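You operate a simulated robot arm through the tools that you are given. There is no shell and no other tool.

You are at the controls of a simulated two-armed robot. One attempt, no reset.

TASK
Open the second cabinet door from the left, put the gate sanding pad from the cabinet shelf on the repair bench top, then shut the door. Close the top drawer of the spares drawer block. Fetch the red hand brush and set it on the claw bench top. Close the shed door. Take the bucket scrubbing brush and leave it on the cup table top. Take the orange scrubbing brush and leave it on the back of the towel table. Put the blue tape in the green kit tray. Do these in any order. Set down upright: gate sanding pad.

Only the result counts: the job must be done as asked and must still hold three seconds after the hand-in. Knocking over, shifting, dropping, spilling or breaking anything else fails it. Flat cloth is picked up by pressing the open fingertips on it (5 to 10 N) and closing them slowly along it; thin cloth reads only 2 to 8 mm in the jaws.

THE ROBOT
Two 7-joint arms with two-finger parallel grippers on one trunk, on a base that moves. Base frame: it is fixed to the floor where the robot stands at the start and does not move with it; the origin is under the middle of the robot, x ahead of it, y to its left, z up. Readings come in m, rad, newtons and seconds.
The left shoulder is at the start at [0.02, 0.113, 1.072], the right one opposite. Each reaches about 0.771 m from its shoulder. Places, roughly: back of the towel table (40x19 cm) [-5.24, 6.96, 0.86]; blue tape (5x5x12 cm) [-1.1, 3.1, 0.4]; bucket scrubbing brush (10x6x8 cm) [-5.1, 6.5, 0.9]; claw bench top [-1.1, 2.7, 0.8]; cup table top [-4.7, 5.5, 0.9]; gate sanding pad [0.5, 0, 0.5]; green kit tray (39x22x5 cm) [0.3, 4, 0.9]; orange scrubbing brush (10x6x8 cm) [-4.4, 4.3, 0.9]; red hand brush (15x5x8 cm) [0.8, 2.7, 0.9]; repair bench top [0, 4.8, 0.8]; second cabinet door [0.5, -0.1, 0.4]; shed door [-4.7, 8, 1]; top drawer of the spares drawer block [0.8, 1.3, 0.8]. Payload 1.57 kg a hand.
The tool frame of a hand sits at the grasp point between the pads (the TCP): z along the fingers, y along the line on which they close. The tips reach 0.03 m beyond it. The gripper opens to 0.08 m. The fingers are 0.017 m wide and 0.012 m thick; the gripper's body (0.04 by 0.082 m) begins 0.08 m behind the TCP.
Orientation is told as [roll, pitch, yaw] about the base's x, y, z axes, in that order, counted from this pose: with the fingers straight down and closing along the base's y, the tool's x points along the base's -x, its y along +y and its z along -z.

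THE INTERFACE
- The arms move only by the tool move_arm. It takes "left_steps", "right_steps" or both (then of equal length, played together; a hand with none holds still); each is a list of rows, each an object of numbers (a shift or turn left out is 0, a gripper value left out holds the last): "dx", "dy", "dz": the shift along the tool's x, y, z in m; "rx", "ry", "rz": the turn, a rotation vector about the tool's x, y, z in rad. In form: [{"dx": .., "dy": .., "dz": .., "rx": .., "ry": .., "rz": ..}, ...]. A call has 1 to 20 rows; each row is the pose to reach, as a shift and turn from the pose commanded when the call began, along the tool's axes at that moment. "left_grip" and "right_grip" are, for a hand that has rows, the finger opening in m, from 0 to 0.08, set as the call begins (left out, the last holds). Rows are played at 5 a second. More than 0.05 m and 0.15 rad between two rows, or a gripper value outside its range, and nothing of the call is played. A pose out of reach is approached as far as the arm can. The call stops where the force on the tool passes 40 N (or 10 N more than at its start, if that is more) or the arm is blocked; 0.2 s more then pass. The fingers move at their own pace (about 0.045 m/s each) and stop on an object; they squeeze with about 25 N. The grip force told is the motor's: it shows also when the fingers shut on nothing. Time passes only in rows, and 0.2 s behind the last, so rows that repeat a pose let the fingers close. It gives the time, the measured TCP pose, the force on the tool (base axes), the opening and the grip force at its end, in the units of the frame above (readings bear some noise), with the torque about the TCP (base axes, N m) and any sound that the robot's microphone picked up, and new pictures: "views" is both (left out), scene, wrist or none (wrist: the cameras of the hands that moved).
- Cameras (640 x 400 px; columns grow to the right, rows downward): "scene" is now at [0.0765, -0.0347, 1.1727]; the picture's right is [-0.46, -0.89, 0.00], its down [-0.69, 0.36, -0.62] and it looks along [0.55, -0.29, -0.78] (base axes); focal length 277 px, centre (320, 200). "left" rides on the left gripper at [0.072, 0.007, -0.122] in its tool frame; the picture's right is [-0.09, 1.00, 0.00], its down [-0.84, -0.08, -0.54] and it looks along [-0.54, -0.05, 0.84] (tool axes); focal length 238 px, centre (320, 200). "right" rides on the right gripper at [0.072, -0.007, -0.122] in its tool frame; the picture's right is [0.09, 1.00, 0.00], its down [-0.84, 0.08, -0.54] and it looks along [-0.54, 0.05, 0.84] (tool axes); focal length 238 px, centre (320, 200). There is no depth. A picture from a camera that has moved, and an enlarged one, comes with that camera's place and axes in the base frame and with its lens.
- move_column(by): moves the trunk up (or, below 0, down) by that many m; the arms and the scene camera ride with it, the base frame stays. It gives what a move gives, with no picture.
- steer(legs): drives the robot by 1 to 6 legs, each [ahead, left, turn to the left] in m, m and rad, along the robot's own axes; the way and the turn of a leg run together, so that a leg with both is an arc; at most 1.5 m and 3.142 rad a leg. The arms and the cameras ride along, it lands a little off, and it stops where it bumps. It gives what a move gives, and a new picture of the scene camera.
- turn_head(pan, tilt): turns the head with the scene camera to pan (to the left, within 1.396 rad either way) and tilt (down, from -0.506 to 1.204), counted from straight ahead of the robot. It gives what a move gives, and a new picture of the scene camera.
- close_up(camera, box): a new picture of the part [left, top, right, bottom] of that camera's present view, enlarged. The clock stands still meanwhile.
- close_job(): hands the job in; it is judged then, once.

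Nothing tells you exact positions but the pictures and the camera data. Unless the task says otherwise, let go and move clear before handing in.

The tools are called after "Emit:" as name(argument=value, ...) on one line, values as JSON. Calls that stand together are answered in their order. move_arm: Moves the arms, as the interface text tells. Its arguments: {"type":"object","properties":{"left_steps":{"type":"array","items":{"type":"object","properties":{"dx":{"type":"number"},"dy":{"type":"number"},"dz":{"type":"number"},"rx":{"type":"number"},"ry":{"type":"number"},"rz":{"type":"number"}}}},"left_grip":{"type":"number"},"right_steps":{"type":"array","items":{"type":"object","properties":{"dx":{"type":"number"},"dy":{"type":"number"},"dz":{"type":"number"},"rx":{"type":"number"},"ry":{"type":"number"},"rz":{"type":"number"}}}},"right_grip":{"type":"number"},"views":{"type":"string","enum":["both","scene","wrist","none"]}},"required":[]} The other tools are called the same way: move_column (by) moves the trunk up or down; steer (legs) drives the base; turn_head (pan, tilt) turns the head that bears the scene camera; close_up (camera, box) takes an enlarged picture of a part of a camera's view; close_job () hands the job in.

At the start:

```text
time_s: 0.0
left_tcp_pos: [0.3356, -0.0482, 0.7708]
left_orientation: [-0.001, 0.0, 0.001]
left_force: [0.9, 0.7, 0.7]
left_wrist_torque: [-0.02, 0.03, 0.01]
left_gripper_width: 0.0798
left_gripper_force: 0.2
right_tcp_pos: [0.2737, -0.2929, 0.7879]
right_orientation: [0.0, 0.0, 0.0]
right_force: [0.5, -0.2, 0.9]
right_wrist_torque: [0.03, -0.01, 0.0]
right_gripper_width: 0.0801
right_gripper_force: 0.0
trunk travel left (down, up): [-0.125, 0.445]
robot x, y, heading: [-0.0001, -0.0018, -0.004]
head pan, tilt (commanded): [-0.483, 0.897]
```

scene: 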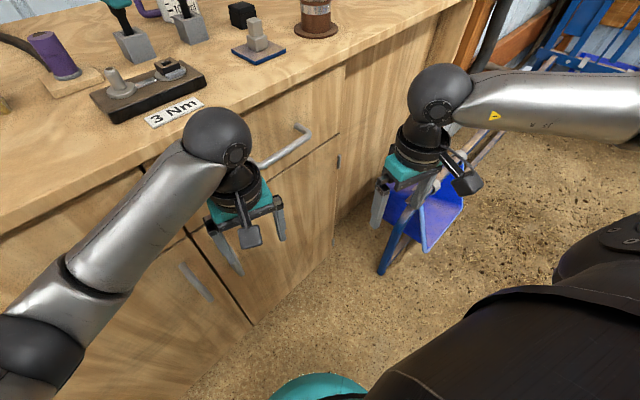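
right: 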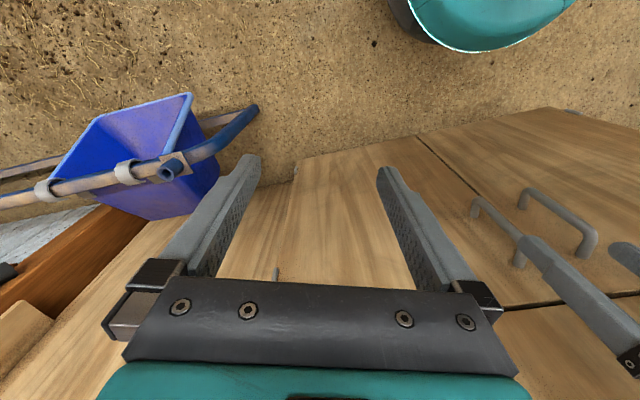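
left: 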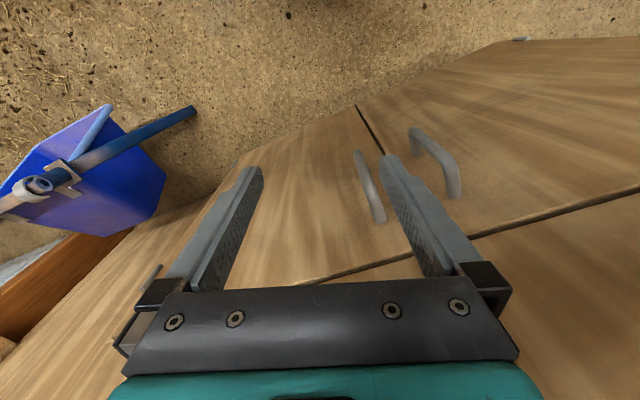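

I see a cabinet in front of the robot with a drawer row on top and two doors with vertical handles, and a bench top with things on it. First I look around with the head to place things.

Emit:
turn_head(pan=0.0, tilt=0.9)

Emit:
turn_head(pan=0.0, tilt=0.3)

Emit:
turn_head(pan=1.2, tilt=0.3)

```text
time_s: 0.9
left_tcp_pos: [0.3358, -0.0488, 0.7702]
left_orientation: [0.0, 0.0, 0.001]
left_force: [0.1, -0.3, -0.1]
left_wrist_torque: [0.01, 0.0, 0.03]
left_gripper_width: 0.0798
left_gripper_force: 0.1
right_tcp_pos: [0.2732, -0.2932, 0.7878]
right_orientation: [0.001, 0.0, 0.0]
right_force: [-0.3, -0.7, -1.0]
right_wrist_torque: [-0.01, 0.02, 0.02]
right_gripper_width: 0.0801
right_gripper_force: 0.0
trunk travel left (down, up): [-0.125, 0.445]
robot x, y, heading: [0.0011, -0.0007, 0.003]
head pan, tilt (commanded): [0.0, 0.901]
camera scene: at [0.085, 0.0004, 1.1724], right [0.0, -1.0, 0.0], down [-0.78, 0.0, -0.62], along [0.62, 0.0, -0.78], focal length 277 px, centre (320, 200)
```

scene: 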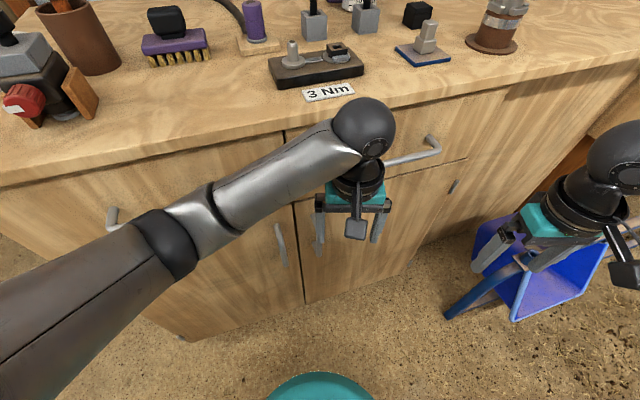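

```text
time_s: 1.9
left_tcp_pos: [0.3357, -0.048, 0.7718]
left_orientation: [0.001, 0.0, 0.001]
left_force: [0.2, -0.3, 1.0]
left_wrist_torque: [0.0, -0.02, 0.03]
left_gripper_width: 0.0801
left_gripper_force: 0.0
right_tcp_pos: [0.2727, -0.2932, 0.7875]
right_orientation: [0.0, -0.001, 0.0]
right_force: [0.5, -0.4, 0.2]
right_wrist_torque: [-0.01, -0.01, 0.01]
right_gripper_width: 0.0802
right_gripper_force: 0.0
trunk travel left (down, up): [-0.125, 0.445]
robot x, y, heading: [-0.0017, 0.0026, -0.0]
head pan, tilt (commanded): [0.0, 0.3]
camera scene: at [0.1029, 0.0005, 1.2246], right [0.0, -1.0, 0.0], down [-0.3, 0.0, -0.96], along [0.96, 0.0, -0.3], focal length 277 px, centre (320, 200)
```

scene: 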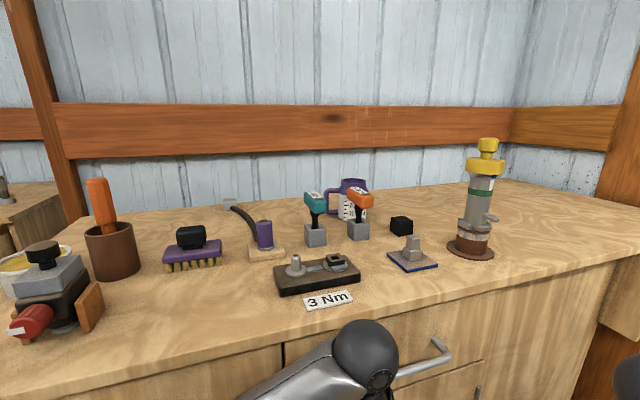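

```text
time_s: 3.3
left_tcp_pos: [0.3355, -0.0488, 0.7711]
left_orientation: [0.0, 0.0, 0.001]
left_force: [-0.9, -0.2, 1.0]
left_wrist_torque: [0.0, 0.01, 0.01]
left_gripper_width: 0.0797
left_gripper_force: 0.1
right_tcp_pos: [0.2734, -0.2929, 0.7876]
right_orientation: [-0.001, 0.0, 0.001]
right_force: [1.2, 0.0, 0.0]
right_wrist_torque: [0.01, -0.01, -0.01]
right_gripper_width: 0.08
right_gripper_force: 0.0
trunk travel left (down, up): [-0.125, 0.445]
robot x, y, heading: [0.0006, 0.0004, -0.003]
head pan, tilt (commanded): [1.201, 0.3]
camera scene: at [0.0433, 0.0875, 1.2247], right [0.93, -0.36, 0.0], down [-0.11, -0.28, -0.96], along [0.35, 0.89, -0.3], focal length 277 px, centre (320, 200)
```

scene: 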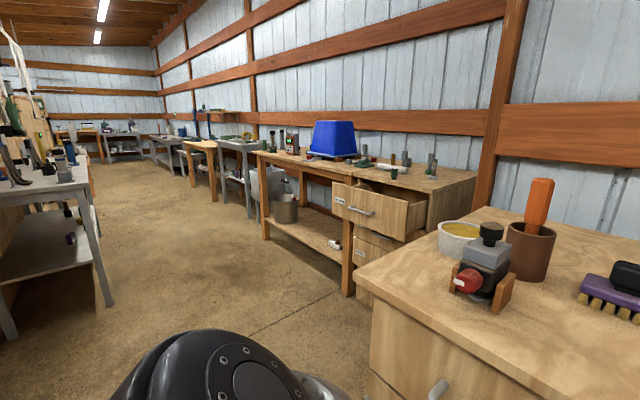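

The cabinet has a door seam near y≈0.05 with a drawer above the right door; the second door's handle is hidden behind the left gripper. I draw the left hand back and aside and look at the front of the cabinet.

Emit:
move_arm(left_steps=[{"dx": 0.05}, {"dx": 0.07, "dy": 0.04}, {"dx": 0.07, "dy": 0.09}, {"dx": 0.07, "dy": 0.14}, {"dx": 0.07, "dy": 0.19}, {"dx": 0.07, "dy": 0.24}, {"dx": 0.07, "dy": 0.28}], views="none")

Emit:
turn_head(pan=0.0, tilt=1.0)

```text
time_s: 4.9
left_tcp_pos: [0.2658, 0.2337, 0.7709]
left_orientation: [-0.003, 0.001, -0.002]
left_force: [0.0, 0.7, 0.5]
left_wrist_torque: [0.0, 0.0, 0.02]
left_gripper_width: 0.0799
left_gripper_force: 0.1
right_tcp_pos: [0.2734, -0.2929, 0.7881]
right_orientation: [-0.001, -0.001, 0.0]
right_force: [-1.3, 0.3, -0.7]
right_wrist_torque: [0.0, 0.01, 0.05]
right_gripper_width: 0.0802
right_gripper_force: 0.1
trunk travel left (down, up): [-0.125, 0.445]
robot x, y, heading: [-0.0021, -0.0001, -0.0]
head pan, tilt (commanded): [1.201, 0.3]
```

```text
time_s: 6.3
left_tcp_pos: [0.2648, 0.2326, 0.7698]
left_orientation: [0.0, -0.001, 0.0]
left_force: [0.2, -0.2, 0.1]
left_wrist_torque: [-0.01, -0.03, 0.03]
left_gripper_width: 0.0801
left_gripper_force: 0.1
right_tcp_pos: [0.2731, -0.2927, 0.7882]
right_orientation: [0.0, 0.001, 0.0]
right_force: [-1.0, 0.3, 0.6]
right_wrist_torque: [0.02, -0.01, -0.01]
right_gripper_width: 0.0798
right_gripper_force: 0.1
trunk travel left (down, up): [-0.125, 0.445]
robot x, y, heading: [0.0007, -0.0006, -0.005]
head pan, tilt (commanded): [0.0, 1.0]
camera scene: at [0.0792, 0.0006, 1.1652], right [0.0, -1.0, 0.0], down [-0.84, 0.0, -0.54], along [0.54, 0.0, -0.84], focal length 277 px, centre (320, 200)
```

scene: 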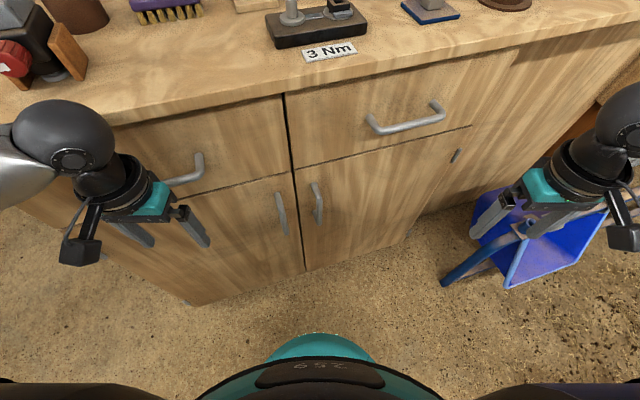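

Now both doors are seen: two drawers above, doors below, the second door's handle just right of the seam. I enlarge that part.

Emit:
close_up(camera="scene", box=[240, 60, 500, 280])

Emit:
close_up(camera="left", box=[0, 0, 640, 400])

Emit:
close_up(camera="right", box=[360, 100, 640, 300])

```text
1.82 times, centred on (370, 170) of scene
camera zoom: at [0.0792, 0.0006, 1.1652], right [0.0, -1.0, 0.0], down [-0.84, 0.0, -0.54], along [0.54, 0.0, -0.84], focal length 503 px, centre (229, 254)
```

zoom: 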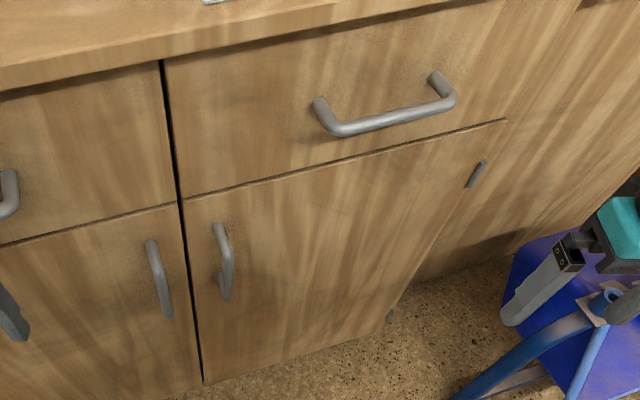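

```text
1.00 times, centred on (320, 200) of left (not enlarged: the box is as wide or as high as the picture)
camera zoom: at [0.1932, 0.2377, 0.893], right [0.09, 1.0, 0.0], down [0.84, -0.08, 0.54], along [0.54, -0.05, -0.84], focal length 238 px, centre (320, 200)
```

zoom: 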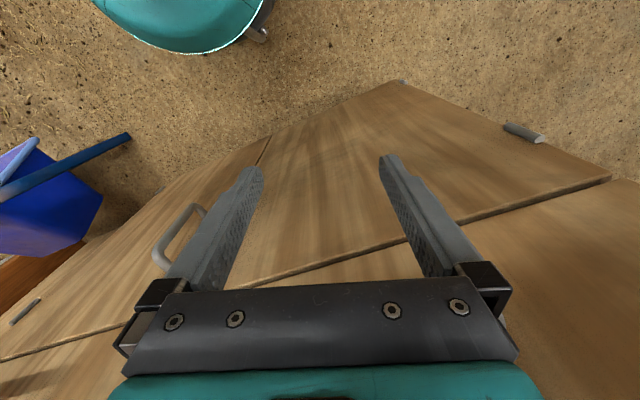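

```text
2.00 times, centred on (500, 200) of right
camera zoom: at [0.2015, -0.2983, 0.9105], right [-0.09, 1.0, 0.0], down [0.84, 0.08, 0.54], along [0.54, 0.05, -0.84], focal length 477 px, centre (-40, 200)
```

zoom: 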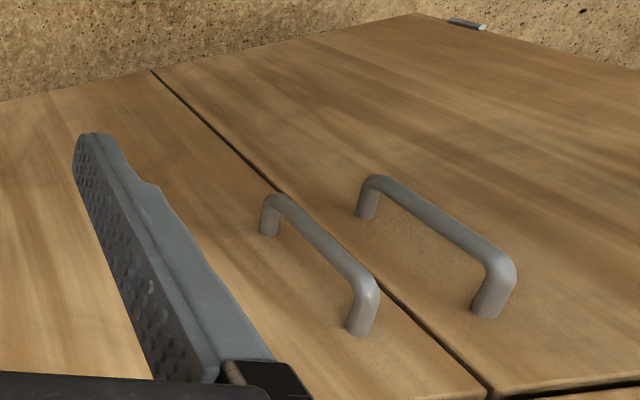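

The second door hinges at y≈-0.3 and its vertical handle bar stands at about (0.40, 0.00, 0.56–0.68). I shift the robot a bit left so the door can swing past it on the right, and lower the trunk.

Emit:
steer(legs=[[-0.05, 0.1, 0]])

Emit:
move_column(by=-0.1)

Emit:
turn_head(pan=-0.1, tilt=0.95)

```text
time_s: 7.5
left_tcp_pos: [0.216, 0.3335, 0.7703]
left_orientation: [-0.001, -0.001, -0.002]
left_force: [-0.1, 0.1, 0.5]
left_wrist_torque: [-0.01, 0.01, -0.01]
left_gripper_width: 0.0802
left_gripper_force: 0.1
right_tcp_pos: [0.2229, -0.1938, 0.7868]
right_orientation: [0.001, 0.001, -0.002]
right_force: [-0.4, 0.2, 0.6]
right_wrist_torque: [0.02, 0.0, 0.03]
right_gripper_width: 0.0802
right_gripper_force: 0.2
trunk travel left (down, up): [-0.125, 0.445]
robot x, y, heading: [-0.0504, 0.1003, -0.003]
head pan, tilt (commanded): [0.0, 1.0]
camera scene: at [0.0292, 0.101, 1.1652], right [0.0, -1.0, 0.0], down [-0.84, 0.0, -0.54], along [0.54, 0.0, -0.84], focal length 277 px, centre (320, 200)
```

scene: 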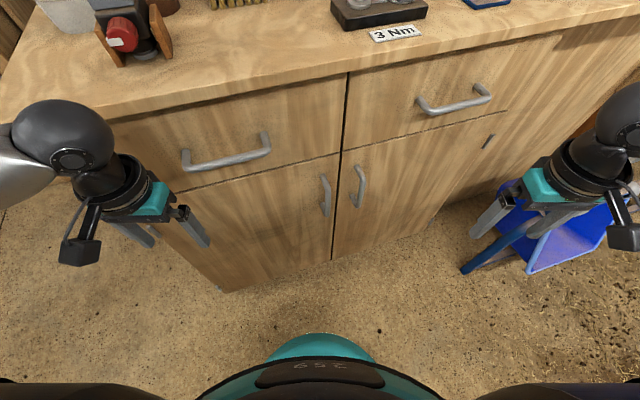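

```text
time_s: 8.9
left_tcp_pos: [0.2155, 0.3334, 0.6693]
left_orientation: [-0.001, 0.0, -0.002]
left_force: [-0.9, 0.1, 0.2]
left_wrist_torque: [-0.02, 0.0, 0.0]
left_gripper_width: 0.08
left_gripper_force: 0.0
right_tcp_pos: [0.2228, -0.1939, 0.6873]
right_orientation: [0.0, 0.0, -0.001]
right_force: [0.1, 1.0, 0.2]
right_wrist_torque: [-0.01, 0.01, 0.02]
right_gripper_width: 0.08
right_gripper_force: 0.0
trunk travel left (down, up): [-0.025, 0.545]
robot x, y, heading: [-0.0486, 0.0984, 0.001]
head pan, tilt (commanded): [0.0, 1.0]
```

```text
time_s: 9.5
left_tcp_pos: [0.2161, 0.3327, 0.6708]
left_orientation: [0.001, 0.001, -0.002]
left_force: [0.6, -0.1, 1.3]
left_wrist_torque: [0.0, 0.02, 0.01]
left_gripper_width: 0.0798
left_gripper_force: 0.0
right_tcp_pos: [0.2235, -0.1922, 0.6875]
right_orientation: [-0.001, 0.001, -0.002]
right_force: [-0.6, -0.2, 0.2]
right_wrist_torque: [0.01, 0.0, 0.0]
right_gripper_width: 0.0798
right_gripper_force: 0.1
trunk travel left (down, up): [-0.025, 0.545]
robot x, y, heading: [-0.0543, 0.0982, -0.002]
head pan, tilt (commanded): [-0.099, 0.949]
camera scene: at [0.032, 0.0936, 1.0688], right [-0.1, -0.99, 0.0], down [-0.81, 0.08, -0.58], along [0.58, -0.06, -0.81], focal length 277 px, centre (320, 200)
```

scene: 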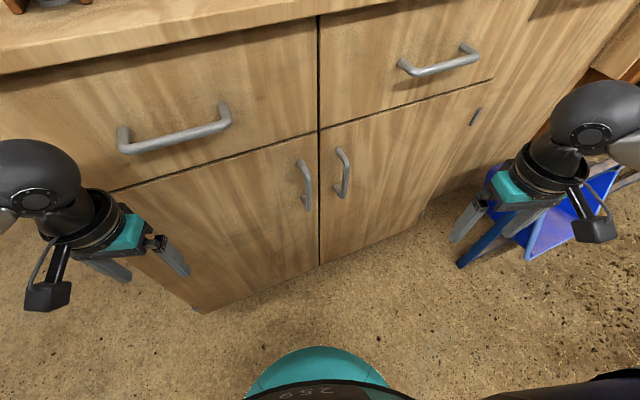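

The handle bar is confirmed at about (0.403, 0.002, 0.57–0.685) with the door face at x≈0.433. I bring the right hand in front of it, tilted 50° forward, fingers straddling the bar.

Emit:
move_arm(right_steps=[{"dx": 0.0, "dy": 0.03, "dz": 0.0, "ry": -0.14}, {"dx": -0.01, "dy": 0.07, "dz": 0.0, "ry": -0.28}, {"dx": -0.03, "dy": 0.11, "dz": 0.0, "ry": -0.42}, {"dx": -0.05, "dy": 0.15, "dz": 0.0, "ry": -0.56}, {"dx": -0.08, "dy": 0.18, "dz": 0.0, "ry": -0.7}, {"dx": -0.1, "dy": 0.195, "dz": 0.0, "ry": -0.84}, {"dx": -0.1, "dy": 0.195, "dz": 0.0, "ry": -0.87}], right_grip=0.06, views="both")

```text
time_s: 11.1
left_tcp_pos: [0.2154, 0.3325, 0.6709]
left_orientation: [0.0, 0.0, -0.001]
left_force: [0.8, 0.2, -0.6]
left_wrist_torque: [-0.02, 0.03, 0.0]
left_gripper_width: 0.0801
left_gripper_force: 0.1
right_tcp_pos: [0.3023, 0.0335, 0.6823]
right_orientation: [0.086, -0.781, -0.015]
right_force: [0.1, 0.6, 0.2]
right_wrist_torque: [0.03, 0.01, 0.0]
right_gripper_width: 0.06
right_gripper_force: 0.1
right hand out of reach, approached as far as the arm can: row 3, 4, 6, 7
trunk travel left (down, up): [-0.025, 0.545]
robot x, y, heading: [-0.0519, 0.1011, 0.0]
head pan, tilt (commanded): [-0.099, 0.949]
camera scene: at [0.0319, 0.0935, 1.0688], right [-0.1, -0.99, 0.0], down [-0.81, 0.08, -0.58], along [0.58, -0.06, -0.81], focal length 277 px, centre (320, 200)
camera right: at [0.1677, 0.02, 0.7181], right [-0.11, 0.99, 0.0], down [0.21, 0.03, 0.98], along [0.97, 0.11, -0.21], focal length 238 px, centre (320, 200)
```

scene: 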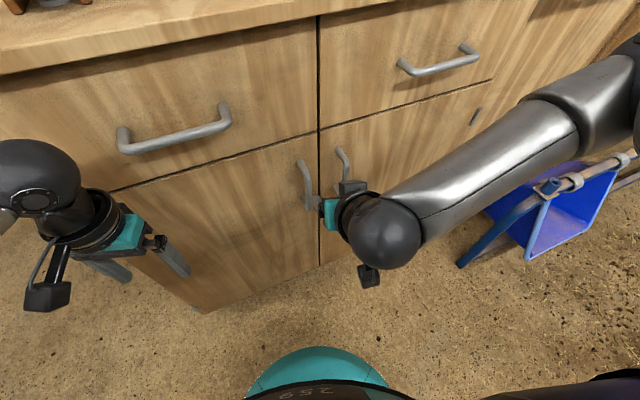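
right: 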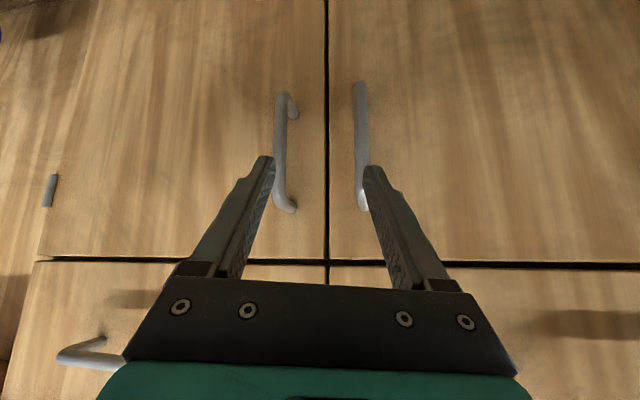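

The hand came up short of the pitch asked because the arm is folded too close to the body. I back the robot 0.12 m to give the arm room.

Emit:
steer(legs=[[-0.12, 0.0, 0]])

Emit:
move_arm(right_steps=[{"dx": 0.0}, {"dx": 0.0}], views="none")

```text
time_s: 12.4
left_tcp_pos: [0.0975, 0.333, 0.6697]
left_orientation: [0.001, 0.0, -0.005]
left_force: [0.0, -0.5, 1.2]
left_wrist_torque: [0.02, -0.01, 0.01]
left_gripper_width: 0.0798
left_gripper_force: 0.1
right_tcp_pos: [0.1856, 0.0327, 0.6827]
right_orientation: [0.083, -0.781, -0.018]
right_force: [-0.3, 0.2, -0.2]
right_wrist_torque: [0.02, -0.01, 0.03]
right_gripper_width: 0.0601
right_gripper_force: 0.0
trunk travel left (down, up): [-0.025, 0.545]
robot x, y, heading: [-0.1682, 0.105, -0.004]
head pan, tilt (commanded): [-0.099, 0.949]
camera scene: at [-0.0866, 0.0937, 1.0688], right [-0.1, -0.99, 0.0], down [-0.81, 0.08, -0.58], along [0.58, -0.06, -0.81], focal length 277 px, centre (320, 200)
```

scene: 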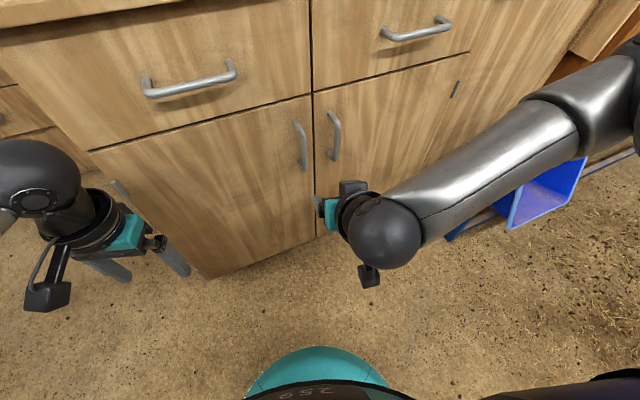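

```text
time_s: 13.0
left_tcp_pos: [0.0986, 0.3322, 0.6707]
left_orientation: [0.001, 0.0, -0.004]
left_force: [-0.1, 0.8, 0.1]
left_wrist_torque: [-0.05, -0.05, 0.02]
left_gripper_width: 0.0799
left_gripper_force: 0.2
right_tcp_pos: [0.1844, 0.0322, 0.683]
right_orientation: [0.082, -0.78, -0.02]
right_force: [0.2, -0.2, -0.7]
right_wrist_torque: [0.02, 0.0, 0.0]
right_gripper_width: 0.0601
right_gripper_force: 0.1
trunk travel left (down, up): [-0.025, 0.545]
robot x, y, heading: [-0.1695, 0.0992, -0.004]
head pan, tilt (commanded): [-0.099, 0.949]
```

Commanded and actual poses agree now. I extend the right hand toward the handle, levelling roll and setting the pitch.

Emit:
move_arm(right_steps=[{"dx": -0.026, "dy": -0.008, "dz": 0.023, "rx": 0.011, "ry": -0.022, "rz": -0.018}, {"dx": -0.052, "dy": -0.015, "dz": 0.047, "rx": 0.022, "ry": -0.045, "rz": -0.036}, {"dx": -0.08, "dy": -0.022, "dz": 0.07, "rx": 0.033, "ry": -0.067, "rz": -0.054}, {"dx": -0.105, "dy": -0.03, "dz": 0.094, "rx": 0.044, "ry": -0.09, "rz": -0.072}], views="both")

```text
time_s: 14.0
left_tcp_pos: [0.0976, 0.332, 0.6708]
left_orientation: [0.001, 0.0, -0.006]
left_force: [0.0, 0.0, -0.8]
left_wrist_torque: [-0.04, -0.02, -0.03]
left_gripper_width: 0.08
left_gripper_force: 0.2
right_tcp_pos: [0.3281, 0.0088, 0.6873]
right_orientation: [-0.038, -0.873, 0.087]
right_force: [-0.9, 0.7, -0.3]
right_wrist_torque: [-0.01, -0.01, 0.04]
right_gripper_width: 0.06
right_gripper_force: 0.0
trunk travel left (down, up): [-0.025, 0.545]
robot x, y, heading: [-0.1657, 0.1014, -0.004]
head pan, tilt (commanded): [-0.099, 0.949]
camera scene: at [-0.0867, 0.0937, 1.0688], right [-0.1, -0.99, 0.0], down [-0.81, 0.08, -0.58], along [0.58, -0.06, -0.81], focal length 277 px, centre (320, 200)
camera right: at [0.1896, -0.0043, 0.7104], right [-0.12, 0.99, -0.09], down [0.12, 0.11, 0.99], along [0.99, 0.1, -0.13], focal length 238 px, centre (320, 200)
```

scene: 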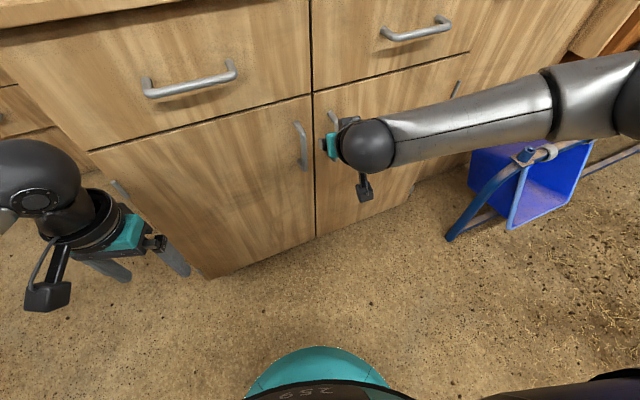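
right: 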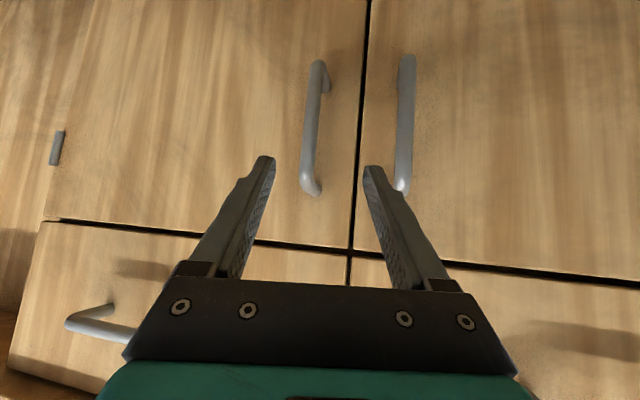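

The bar lies between the fingers in the wrist view. I straighten the small roll/yaw and advance 0.086 m along the fingers onto the bar.

Emit:
move_arm(right_steps=[{"dx": 0.001, "dy": -0.005, "dz": 0.025, "rx": 0.015, "rz": 0.028}, {"dx": 0.001, "dy": -0.009, "dz": 0.05, "rx": 0.029, "rz": 0.056}, {"dx": 0.002, "dy": -0.0126, "dz": 0.07, "rx": 0.029, "rz": 0.056}, {"dx": 0.002, "dy": -0.0126, "dz": 0.086, "rx": 0.029, "rz": 0.056}], views="both")

```text
time_s: 15.0
left_tcp_pos: [0.0979, 0.3334, 0.6702]
left_orientation: [0.0, 0.0, -0.006]
left_force: [-0.1, 1.0, 0.7]
left_wrist_torque: [0.01, 0.0, 0.03]
left_gripper_width: 0.0799
left_gripper_force: 0.0
right_tcp_pos: [0.3914, -0.0021, 0.6311]
right_orientation: [0.0, -0.875, -0.004]
right_force: [0.0, 0.0, -0.2]
right_wrist_torque: [0.01, 0.02, 0.01]
right_gripper_width: 0.06
right_gripper_force: 0.1
trunk travel left (down, up): [-0.025, 0.545]
robot x, y, heading: [-0.1684, 0.1011, -0.006]
head pan, tilt (commanded): [-0.099, 0.949]
camera scene: at [-0.0867, 0.0937, 1.0688], right [-0.1, -0.99, 0.0], down [-0.81, 0.08, -0.58], along [0.58, -0.06, -0.81], focal length 277 px, centre (320, 200)
camera right: at [0.2522, -0.0074, 0.6542], right [-0.06, 1.0, -0.07], down [0.12, 0.08, 0.99], along [0.99, 0.05, -0.12], focal length 238 px, centre (320, 200)
```

scene: 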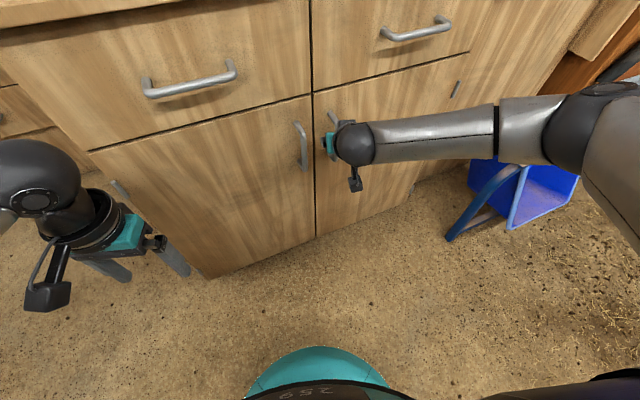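
right: 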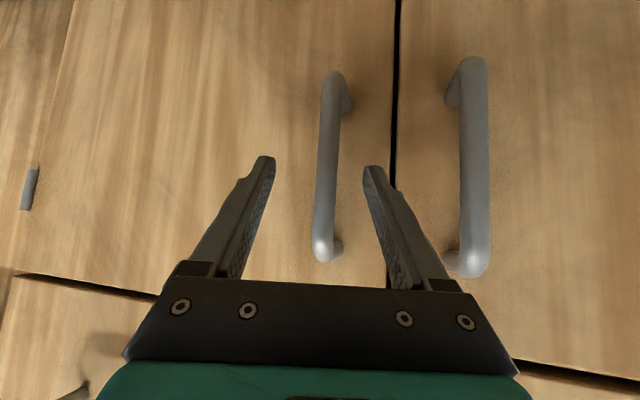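

The bar sits between the pads at the TCP. I close the gripper on it.

Emit:
move_arm(right_steps=[{"dx": 0.0}, {"dx": 0.0}, {"dx": 0.0}, {"dx": 0.0}, {"dx": 0.0}], right_grip=0.0, views="wrist")

```text
time_s: 16.2
left_tcp_pos: [0.098, 0.3335, 0.6701]
left_orientation: [0.0, 0.0, -0.005]
left_force: [-0.3, -0.3, 1.1]
left_wrist_torque: [0.01, -0.01, -0.02]
left_gripper_width: 0.0801
left_gripper_force: 0.0
right_tcp_pos: [0.3903, 0.0021, 0.63]
right_orientation: [0.004, -0.873, 0.0]
right_force: [-4.3, 11.6, -1.6]
right_wrist_torque: [-0.03, -0.03, 0.18]
right_gripper_width: 0.0134
right_gripper_force: 29.7
trunk travel left (down, up): [-0.025, 0.545]
robot x, y, heading: [-0.172, 0.102, -0.004]
head pan, tilt (commanded): [-0.099, 0.949]
camera right: at [0.2511, -0.0049, 0.6543], right [-0.06, 1.0, -0.07], down [0.12, 0.07, 0.99], along [0.99, 0.05, -0.13], focal length 238 px, centre (320, 200)
```

right: 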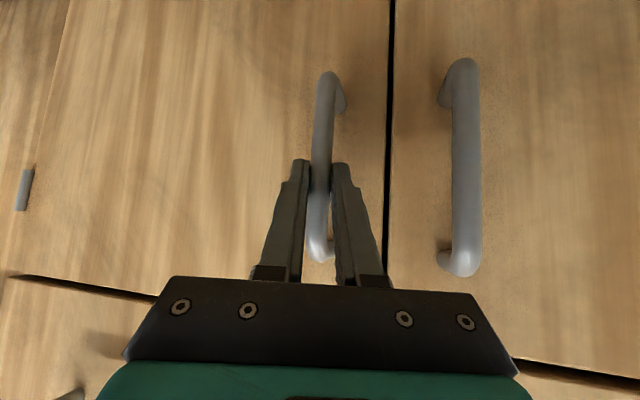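

The bar is held (13 mm). The cabinet face is yawed about 17°, so the hinge lies near (0.525, -0.325). I pull the handle along an arc around it, turning the hand with the door, first 20°.

Emit:
move_arm(right_steps=[{"dx": 0.009, "dy": -0.006, "dz": -0.011, "rx": -0.033, "rz": -0.028}, {"dx": 0.0179, "dy": -0.0129, "dz": -0.0213, "rx": -0.0669, "rz": -0.0561}, {"dx": 0.0265, "dy": -0.0205, "dz": -0.0316, "rx": -0.1003, "rz": -0.0842}, {"dx": 0.0351, "dy": -0.0283, "dz": -0.0418, "rx": -0.1337, "rz": -0.1122}, {"dx": 0.0433, "dy": -0.037, "dz": -0.0515, "rx": -0.167, "rz": -0.14}, {"dx": 0.0514, "dy": -0.0459, "dz": -0.0612, "rx": -0.2005, "rz": -0.1683}, {"dx": 0.059, "dy": -0.0557, "dz": -0.0703, "rx": -0.234, "rz": -0.1964}, {"dx": 0.0666, "dy": -0.0657, "dz": -0.0794, "rx": -0.2674, "rz": -0.2245}], views="both")

```text
time_s: 17.4
left_tcp_pos: [0.0969, 0.3325, 0.6701]
left_orientation: [-0.001, -0.001, -0.006]
left_force: [0.5, 0.0, -0.6]
left_wrist_torque: [-0.03, 0.0, 0.01]
left_gripper_width: 0.0799
left_gripper_force: 0.0
right_tcp_pos: [0.3611, -0.0162, 0.6297]
right_orientation: [0.006, -0.849, 0.153]
right_force: [0.8, -1.1, 0.4]
right_wrist_torque: [-0.33, -0.4, -0.16]
right_gripper_width: 0.0138
right_gripper_force: 30.4
right hand out of reach, approached as far as the arm can: row 2, 3, 4, 5
trunk travel left (down, up): [-0.025, 0.545]
robot x, y, heading: [-0.1671, 0.1022, -0.007]
head pan, tilt (commanded): [-0.099, 0.949]
stopped in row 6 (right hand): the force on the tool passed its limit at 47 N (the readings are from after the stop); the commanded pose is now the measured one
camera scene: at [-0.0866, 0.0939, 1.0687], right [-0.11, -0.99, 0.0], down [-0.81, 0.09, -0.58], along [0.58, -0.06, -0.81], focal length 277 px, centre (320, 200)
camera right: at [0.2246, -0.0431, 0.657], right [-0.22, 0.97, -0.07], down [0.13, 0.1, 0.99], along [0.97, 0.2, -0.15], focal length 238 px, centre (320, 200)
```

scene: 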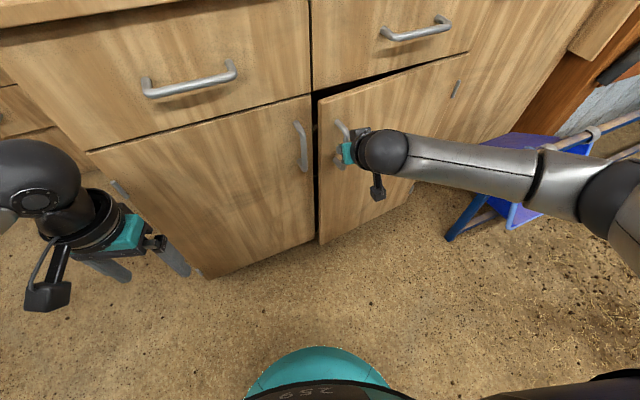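
right: 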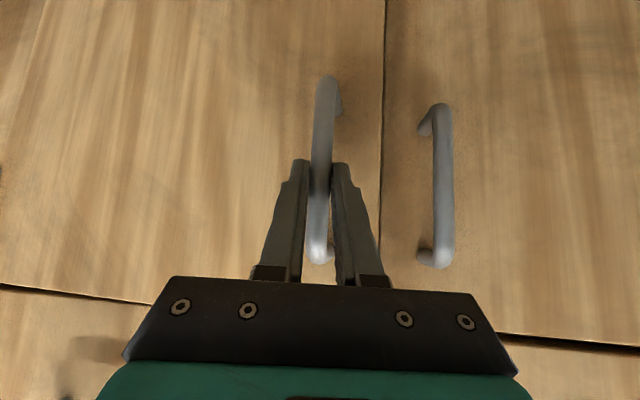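

The door has come open about 6° but the wrist cannot follow the yaw. I keep the orientation fixed and only translate along the arc, letting the bar turn in the grip.

Emit:
move_arm(right_steps=[{"dx": 0.0088, "dy": -0.0037, "dz": -0.01}, {"dx": 0.0175, "dy": -0.0073, "dz": -0.0199}, {"dx": 0.0266, "dy": -0.0136, "dz": -0.0303}, {"dx": 0.0357, "dy": -0.0198, "dz": -0.0407}, {"dx": 0.0445, "dy": -0.0272, "dz": -0.0506}, {"dx": 0.0532, "dy": -0.0346, "dz": -0.0605}, {"dx": 0.0615, "dy": -0.0431, "dz": -0.07}, {"dx": 0.0698, "dy": -0.0516, "dz": -0.0794}], views="both")

```text
time_s: 18.5
left_tcp_pos: [0.0987, 0.3334, 0.6696]
left_orientation: [-0.001, 0.0, -0.005]
left_force: [0.5, 0.0, 0.3]
left_wrist_torque: [-0.05, 0.01, 0.01]
left_gripper_width: 0.08
left_gripper_force: 0.0
right_tcp_pos: [0.3281, -0.0366, 0.6287]
right_orientation: [-0.007, -0.853, 0.22]
right_force: [1.7, -2.0, -1.2]
right_wrist_torque: [0.24, -0.23, -0.19]
right_gripper_width: 0.0137
right_gripper_force: 30.0
right hand out of reach, approached as far as the arm can: row 1, 2, 3, 4, 5
trunk travel left (down, up): [-0.025, 0.545]
robot x, y, heading: [-0.166, 0.101, -0.006]
head pan, tilt (commanded): [-0.099, 0.949]
stopped in row 5 (right hand): the force on the tool passed its limit at 54 N (the readings are from after the stop); the commanded pose is now the measured one
camera scene: at [-0.0861, 0.0936, 1.0686], right [-0.11, -0.99, 0.0], down [-0.81, 0.09, -0.58], along [0.58, -0.06, -0.81], focal length 277 px, centre (320, 200)
camera right: at [0.1936, -0.0722, 0.6557], right [-0.27, 0.96, -0.07], down [0.12, 0.11, 0.99], along [0.95, 0.26, -0.15], focal length 238 px, centre (320, 200)
```

scene: 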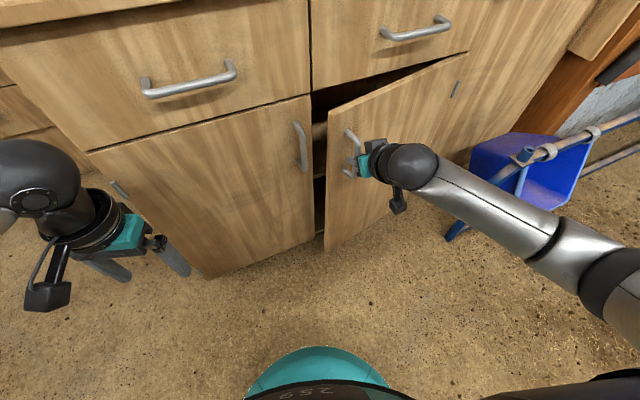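
right: 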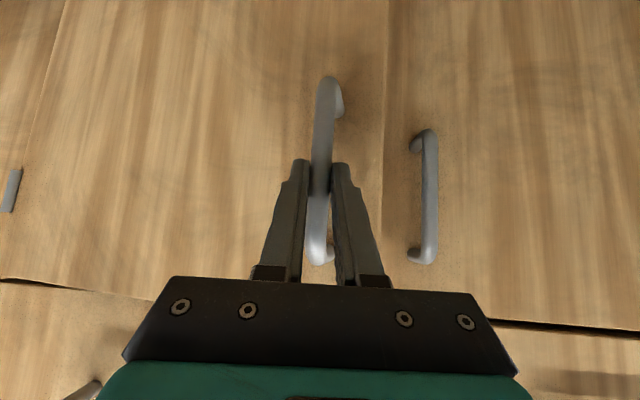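

The gap is about 8 cm now. The arm is near its limits, so I let the base do the arc: a rigid turn of the whole robot about the hinge (≈0.53, -0.326) while the hand holds the bar.

Emit:
steer(legs=[[-0.0427, -0.0696, 0.1], [-0.0427, -0.0696, 0.1]])

```text
time_s: 20.2
left_tcp_pos: [-0.0239, 0.2363, 0.671]
left_orientation: [0.002, 0.001, 0.196]
left_force: [0.2, 0.1, -0.3]
left_wrist_torque: [0.01, -0.01, -0.03]
left_gripper_width: 0.0799
left_gripper_force: 0.1
right_tcp_pos: [0.2761, -0.0845, 0.6292]
right_orientation: [-0.012, -0.853, 0.422]
right_force: [18.4, -17.6, -0.7]
right_wrist_torque: [0.27, 0.05, -0.27]
right_gripper_width: 0.0138
right_gripper_force: 30.1
trunk travel left (down, up): [-0.025, 0.545]
robot x, y, heading: [-0.2374, -0.0469, 0.192]
head pan, tilt (commanded): [-0.099, 0.949]
camera scene: at [-0.1572, -0.0369, 1.0687], right [0.09, -1.0, 0.0], down [-0.81, -0.08, -0.58], along [0.58, 0.06, -0.81], focal length 277 px, centre (320, 200)
```

scene: 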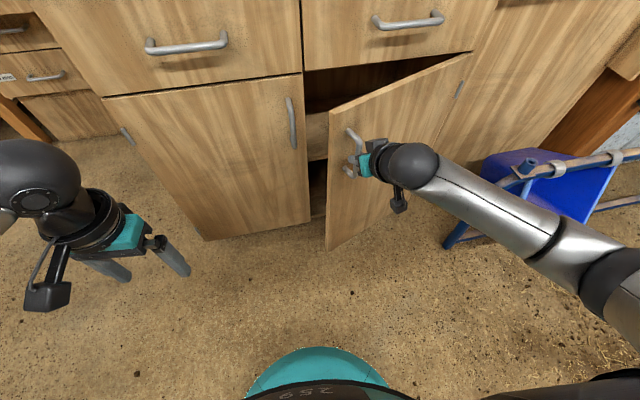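

The door swings along; the force shows a slight radial pull, so my hinge estimate moves to about (0.545, -0.312). I continue the base arc in small legs with that centre.

Emit:
steer(legs=[[-0.0393, -0.0742, 0.1], [-0.041, -0.0717, 0.1]])

```text
time_s: 22.0
left_tcp_pos: [-0.1211, 0.1081, 0.6705]
left_orientation: [-0.001, -0.001, 0.395]
left_force: [0.2, 0.2, 0.3]
left_wrist_torque: [0.01, 0.0, -0.02]
left_gripper_width: 0.0798
left_gripper_force: 0.0
right_tcp_pos: [0.2331, -0.1411, 0.6286]
right_orientation: [-0.002, -0.85, 0.623]
right_force: [-22.3, 14.2, -3.2]
right_wrist_torque: [0.57, -0.15, 0.29]
right_gripper_width: 0.0139
right_gripper_force: 30.4
trunk travel left (down, up): [-0.025, 0.545]
robot x, y, heading: [-0.2729, -0.2099, 0.397]
head pan, tilt (commanded): [-0.099, 0.949]
camera scene: at [-0.198, -0.1823, 1.0689], right [0.29, -0.96, 0.0], down [-0.78, -0.24, -0.58], along [0.56, 0.17, -0.81], focal length 277 px, centre (320, 200)
```

scene: 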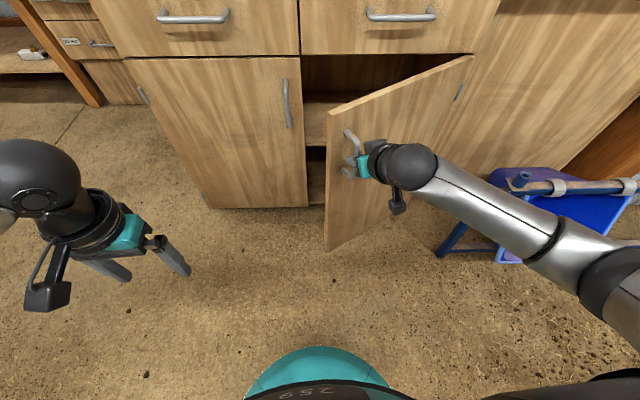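

The force flipped sign, so the hinge is about (0.538, -0.319). The door is open about 35°; I go on with the arc.

Emit:
steer(legs=[[-0.0428, -0.0686, 0.1], [-0.0414, -0.0706, 0.1]])

```text
time_s: 23.7
left_tcp_pos: [-0.195, -0.0302, 0.6718]
left_orientation: [-0.001, 0.0, 0.598]
left_force: [-0.9, -0.2, -0.9]
left_wrist_torque: [-0.01, 0.0, -0.01]
left_gripper_width: 0.0803
left_gripper_force: 0.0
right_tcp_pos: [0.2014, -0.2035, 0.6285]
right_orientation: [-0.001, -0.849, 0.823]
right_force: [4.4, -2.6, 3.8]
right_wrist_torque: [0.29, -0.23, -0.07]
right_gripper_width: 0.0138
right_gripper_force: 30.8
trunk travel left (down, up): [-0.025, 0.545]
robot x, y, heading: [-0.2842, -0.3725, 0.601]
head pan, tilt (commanded): [-0.099, 0.949]
camera scene: at [-0.2118, -0.3309, 1.0688], right [0.48, -0.88, 0.0], down [-0.71, -0.39, -0.58], along [0.51, 0.28, -0.81], focal length 277 px, centre (320, 200)
```

scene: 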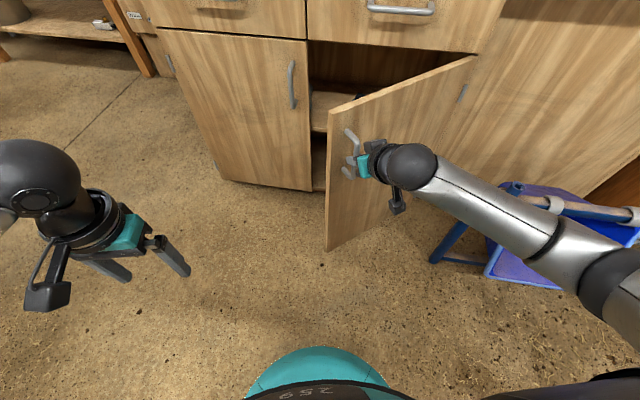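

The force is nearly zero, so the hinge estimate is good. The door is about 47° open; three more small legs.

Emit:
steer(legs=[[-0.0421, -0.0708, 0.1], [-0.0421, -0.0708, 0.1], [-0.0421, -0.0708, 0.1]])

```text
time_s: 26.1
left_tcp_pos: [-0.2492, -0.2575, 0.6708]
left_orientation: [-0.002, 0.001, 0.893]
left_force: [-0.5, -0.2, -0.2]
left_wrist_torque: [0.02, 0.0, -0.01]
left_gripper_width: 0.0801
left_gripper_force: 0.0
right_tcp_pos: [0.1758, -0.3065, 0.6292]
right_orientation: [0.007, -0.851, 1.119]
right_force: [-25.8, 3.2, -1.1]
right_wrist_torque: [0.57, -0.32, 0.3]
right_gripper_width: 0.0137
right_gripper_force: 30.3
trunk travel left (down, up): [-0.025, 0.545]
robot x, y, heading: [-0.2371, -0.6105, 0.89]
head pan, tilt (commanded): [-0.099, 0.949]
camera scene: at [-0.1794, -0.5505, 1.0688], right [0.71, -0.7, 0.0], down [-0.57, -0.58, -0.58], along [0.41, 0.41, -0.81], focal length 277 px, centre (320, 200)
```

scene: 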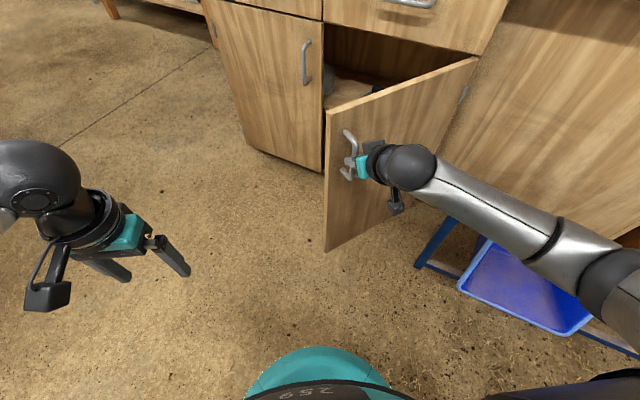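

The door stands about 63° open. I release the handle and draw the right hand straight back.

Emit:
move_arm(right_steps=[{"dx": 0.0}, {"dx": 0.0}, {"dx": 0.0}, {"dz": -0.03}, {"dz": -0.06}, {"dz": -0.1}], right_grip=0.07, views="both")

```text
time_s: 27.5
left_tcp_pos: [-0.2498, -0.2575, 0.6717]
left_orientation: [0.0, 0.0, 0.893]
left_force: [0.4, -0.2, -1.1]
left_wrist_torque: [-0.03, -0.03, 0.0]
left_gripper_width: 0.0798
left_gripper_force: 0.1
right_tcp_pos: [0.1463, -0.3738, 0.6943]
right_orientation: [0.012, -0.849, 1.115]
right_force: [0.0, 0.7, 0.0]
right_wrist_torque: [-0.03, 0.03, 0.02]
right_gripper_width: 0.0701
right_gripper_force: 0.1
trunk travel left (down, up): [-0.025, 0.545]
robot x, y, heading: [-0.2353, -0.61, 0.889]
head pan, tilt (commanded): [-0.099, 0.949]
camera scene: at [-0.1779, -0.5507, 1.0688], right [0.71, -0.7, 0.0], down [-0.57, -0.58, -0.58], along [0.41, 0.41, -0.81], focal length 277 px, centre (320, 200)
camera right: at [0.0923, -0.5012, 0.721], right [-0.92, 0.38, -0.06], down [0.0, 0.16, 0.99], along [0.38, 0.91, -0.15], focal length 238 px, centre (320, 200)
```

scene: 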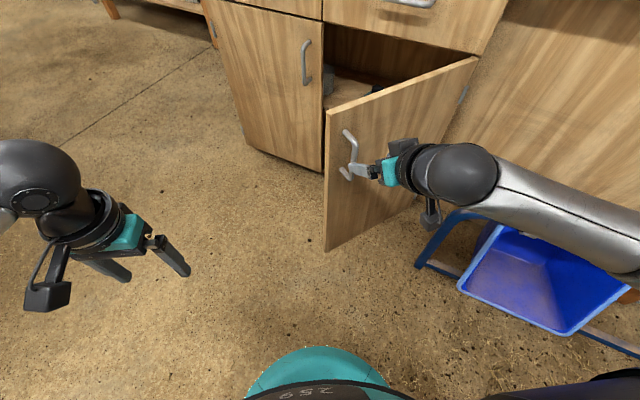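
right: 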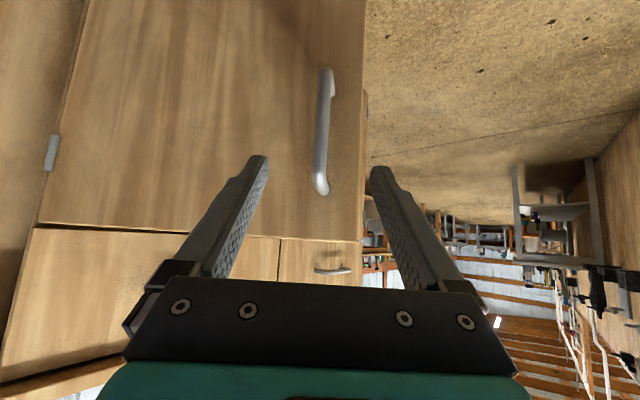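

The door holds. I back the robot away and go round to the front of the opening, then look inside.

Emit:
close_up(camera="scene", box=[300, 20, 480, 140])

Emit:
steer(legs=[[-0.3, 0.0, 0.0]])

```text
3.33 times, centred on (390, 80) of scene
camera zoom: at [-0.1779, -0.5507, 1.0688], right [0.71, -0.7, 0.0], down [-0.57, -0.58, -0.58], along [0.41, 0.41, -0.81], focal length 922 px, centre (87, 600)
```

zoom: 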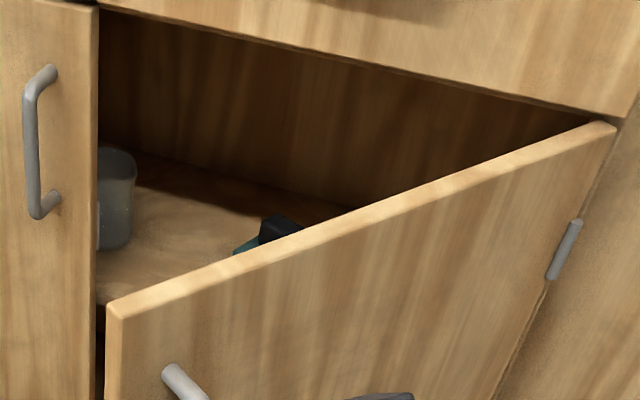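

```text
time_s: 29.5
left_tcp_pos: [-0.436, -0.4872, 0.6717]
left_orientation: [0.0, 0.0, 0.894]
left_force: [-0.4, -0.9, 0.1]
left_wrist_torque: [0.04, -0.01, 0.03]
left_gripper_width: 0.0801
left_gripper_force: 0.1
right_tcp_pos: [-0.0394, -0.604, 0.6941]
right_orientation: [0.011, -0.851, 1.119]
right_force: [-0.2, -0.3, -0.4]
right_wrist_torque: [0.0, 0.0, 0.0]
right_gripper_width: 0.0699
right_gripper_force: 0.2
trunk travel left (down, up): [-0.025, 0.545]
robot x, y, heading: [-0.4194, -0.8379, 0.891]
head pan, tilt (commanded): [-0.099, 0.949]
camera scene: at [-0.3635, -0.7802, 1.0688], right [0.71, -0.7, 0.0], down [-0.57, -0.58, -0.58], along [0.41, 0.41, -0.81], focal length 277 px, centre (320, 200)
```

scene: 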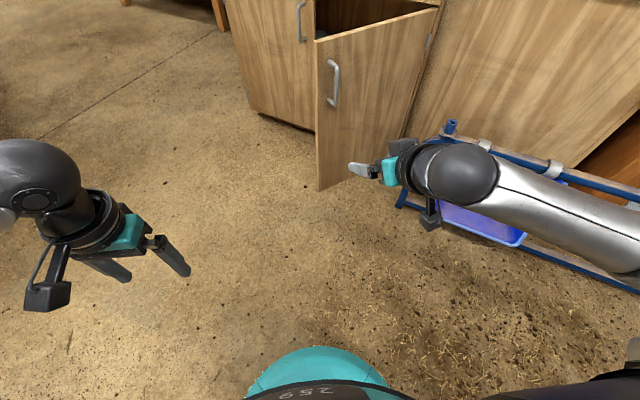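

Inside the cabinet there are a grey cup by the seam and a dark/teal pad further right. I turn toward the cabinet and slide left in front of it, keeping clear of the open door.

Emit:
steer(legs=[[0, 0, -0.64], [0.161, 0.945, 0]])

Emit:
turn_head(pan=-0.2, tilt=0.7)

```text
time_s: 36.4
left_tcp_pos: [-0.3129, 0.4244, 0.6709]
left_orientation: [0.002, 0.0, 0.264]
left_force: [-0.2, -0.4, -0.5]
left_wrist_torque: [-0.01, 0.01, -0.01]
left_gripper_width: 0.08
left_gripper_force: 0.0
right_tcp_pos: [-0.0604, 0.0975, 0.6941]
right_orientation: [0.011, -0.851, 0.49]
right_force: [0.0, -0.2, -0.1]
right_wrist_torque: [-0.02, 0.03, -0.01]
right_gripper_width: 0.07
right_gripper_force: 0.0
trunk travel left (down, up): [-0.025, 0.545]
robot x, y, heading: [-0.507, 0.127, 0.26]
head pan, tilt (commanded): [-0.099, 0.949]
camera scene: at [-0.4273, 0.1443, 1.0688], right [0.16, -0.99, 0.0], down [-0.8, -0.13, -0.58], along [0.57, 0.09, -0.81], focal length 277 px, centre (320, 200)
```

scene: 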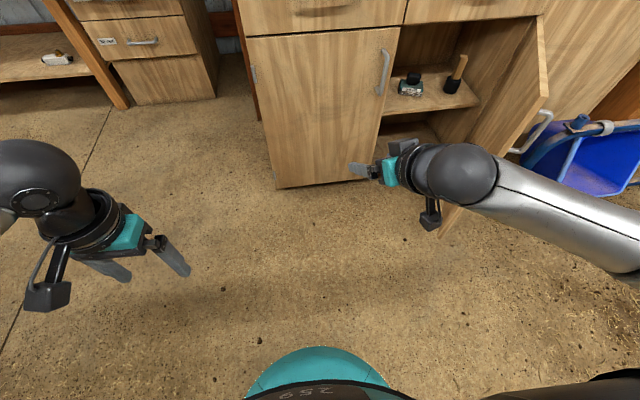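

```text
time_s: 37.1
left_tcp_pos: [-0.3126, 0.4228, 0.6706]
left_orientation: [0.0, 0.001, 0.262]
left_force: [1.2, -1.0, -0.6]
left_wrist_torque: [-0.01, 0.01, 0.01]
left_gripper_width: 0.0801
left_gripper_force: 0.0
right_tcp_pos: [-0.0615, 0.0969, 0.6953]
right_orientation: [0.009, -0.852, 0.488]
right_force: [0.1, 0.6, 0.9]
right_wrist_torque: [0.01, 0.01, -0.01]
right_gripper_width: 0.0702
right_gripper_force: 0.1
trunk travel left (down, up): [-0.025, 0.545]
robot x, y, heading: [-0.5083, 0.1279, 0.262]
head pan, tilt (commanded): [-0.201, 0.7]
camera scene: at [-0.4143, 0.1378, 1.0885], right [0.06, -1.0, 0.0], down [-0.64, -0.04, -0.76], along [0.76, 0.05, -0.64], focal length 277 px, centre (320, 200)
```

scene: 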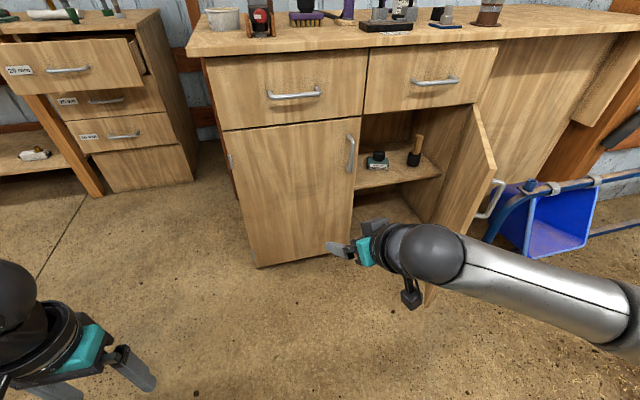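

Emit:
close_up(camera="scene", box=[330, 100, 520, 219])

```text
3.36 times, centred on (425, 160) of scene
camera zoom: at [-0.4143, 0.1378, 1.0885], right [0.06, -1.0, 0.0], down [-0.64, -0.04, -0.76], along [0.76, 0.05, -0.64], focal length 930 px, centre (-33, 336)
```

zoom: 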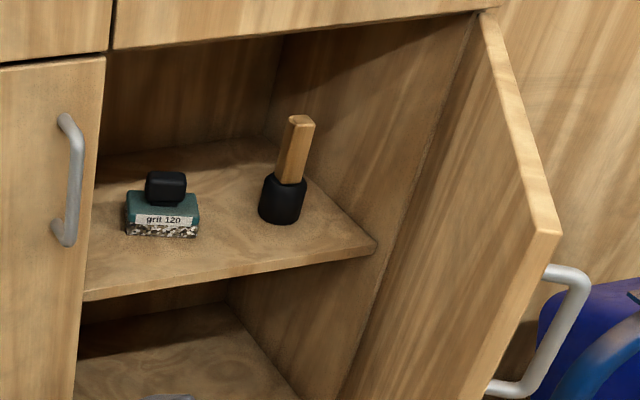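

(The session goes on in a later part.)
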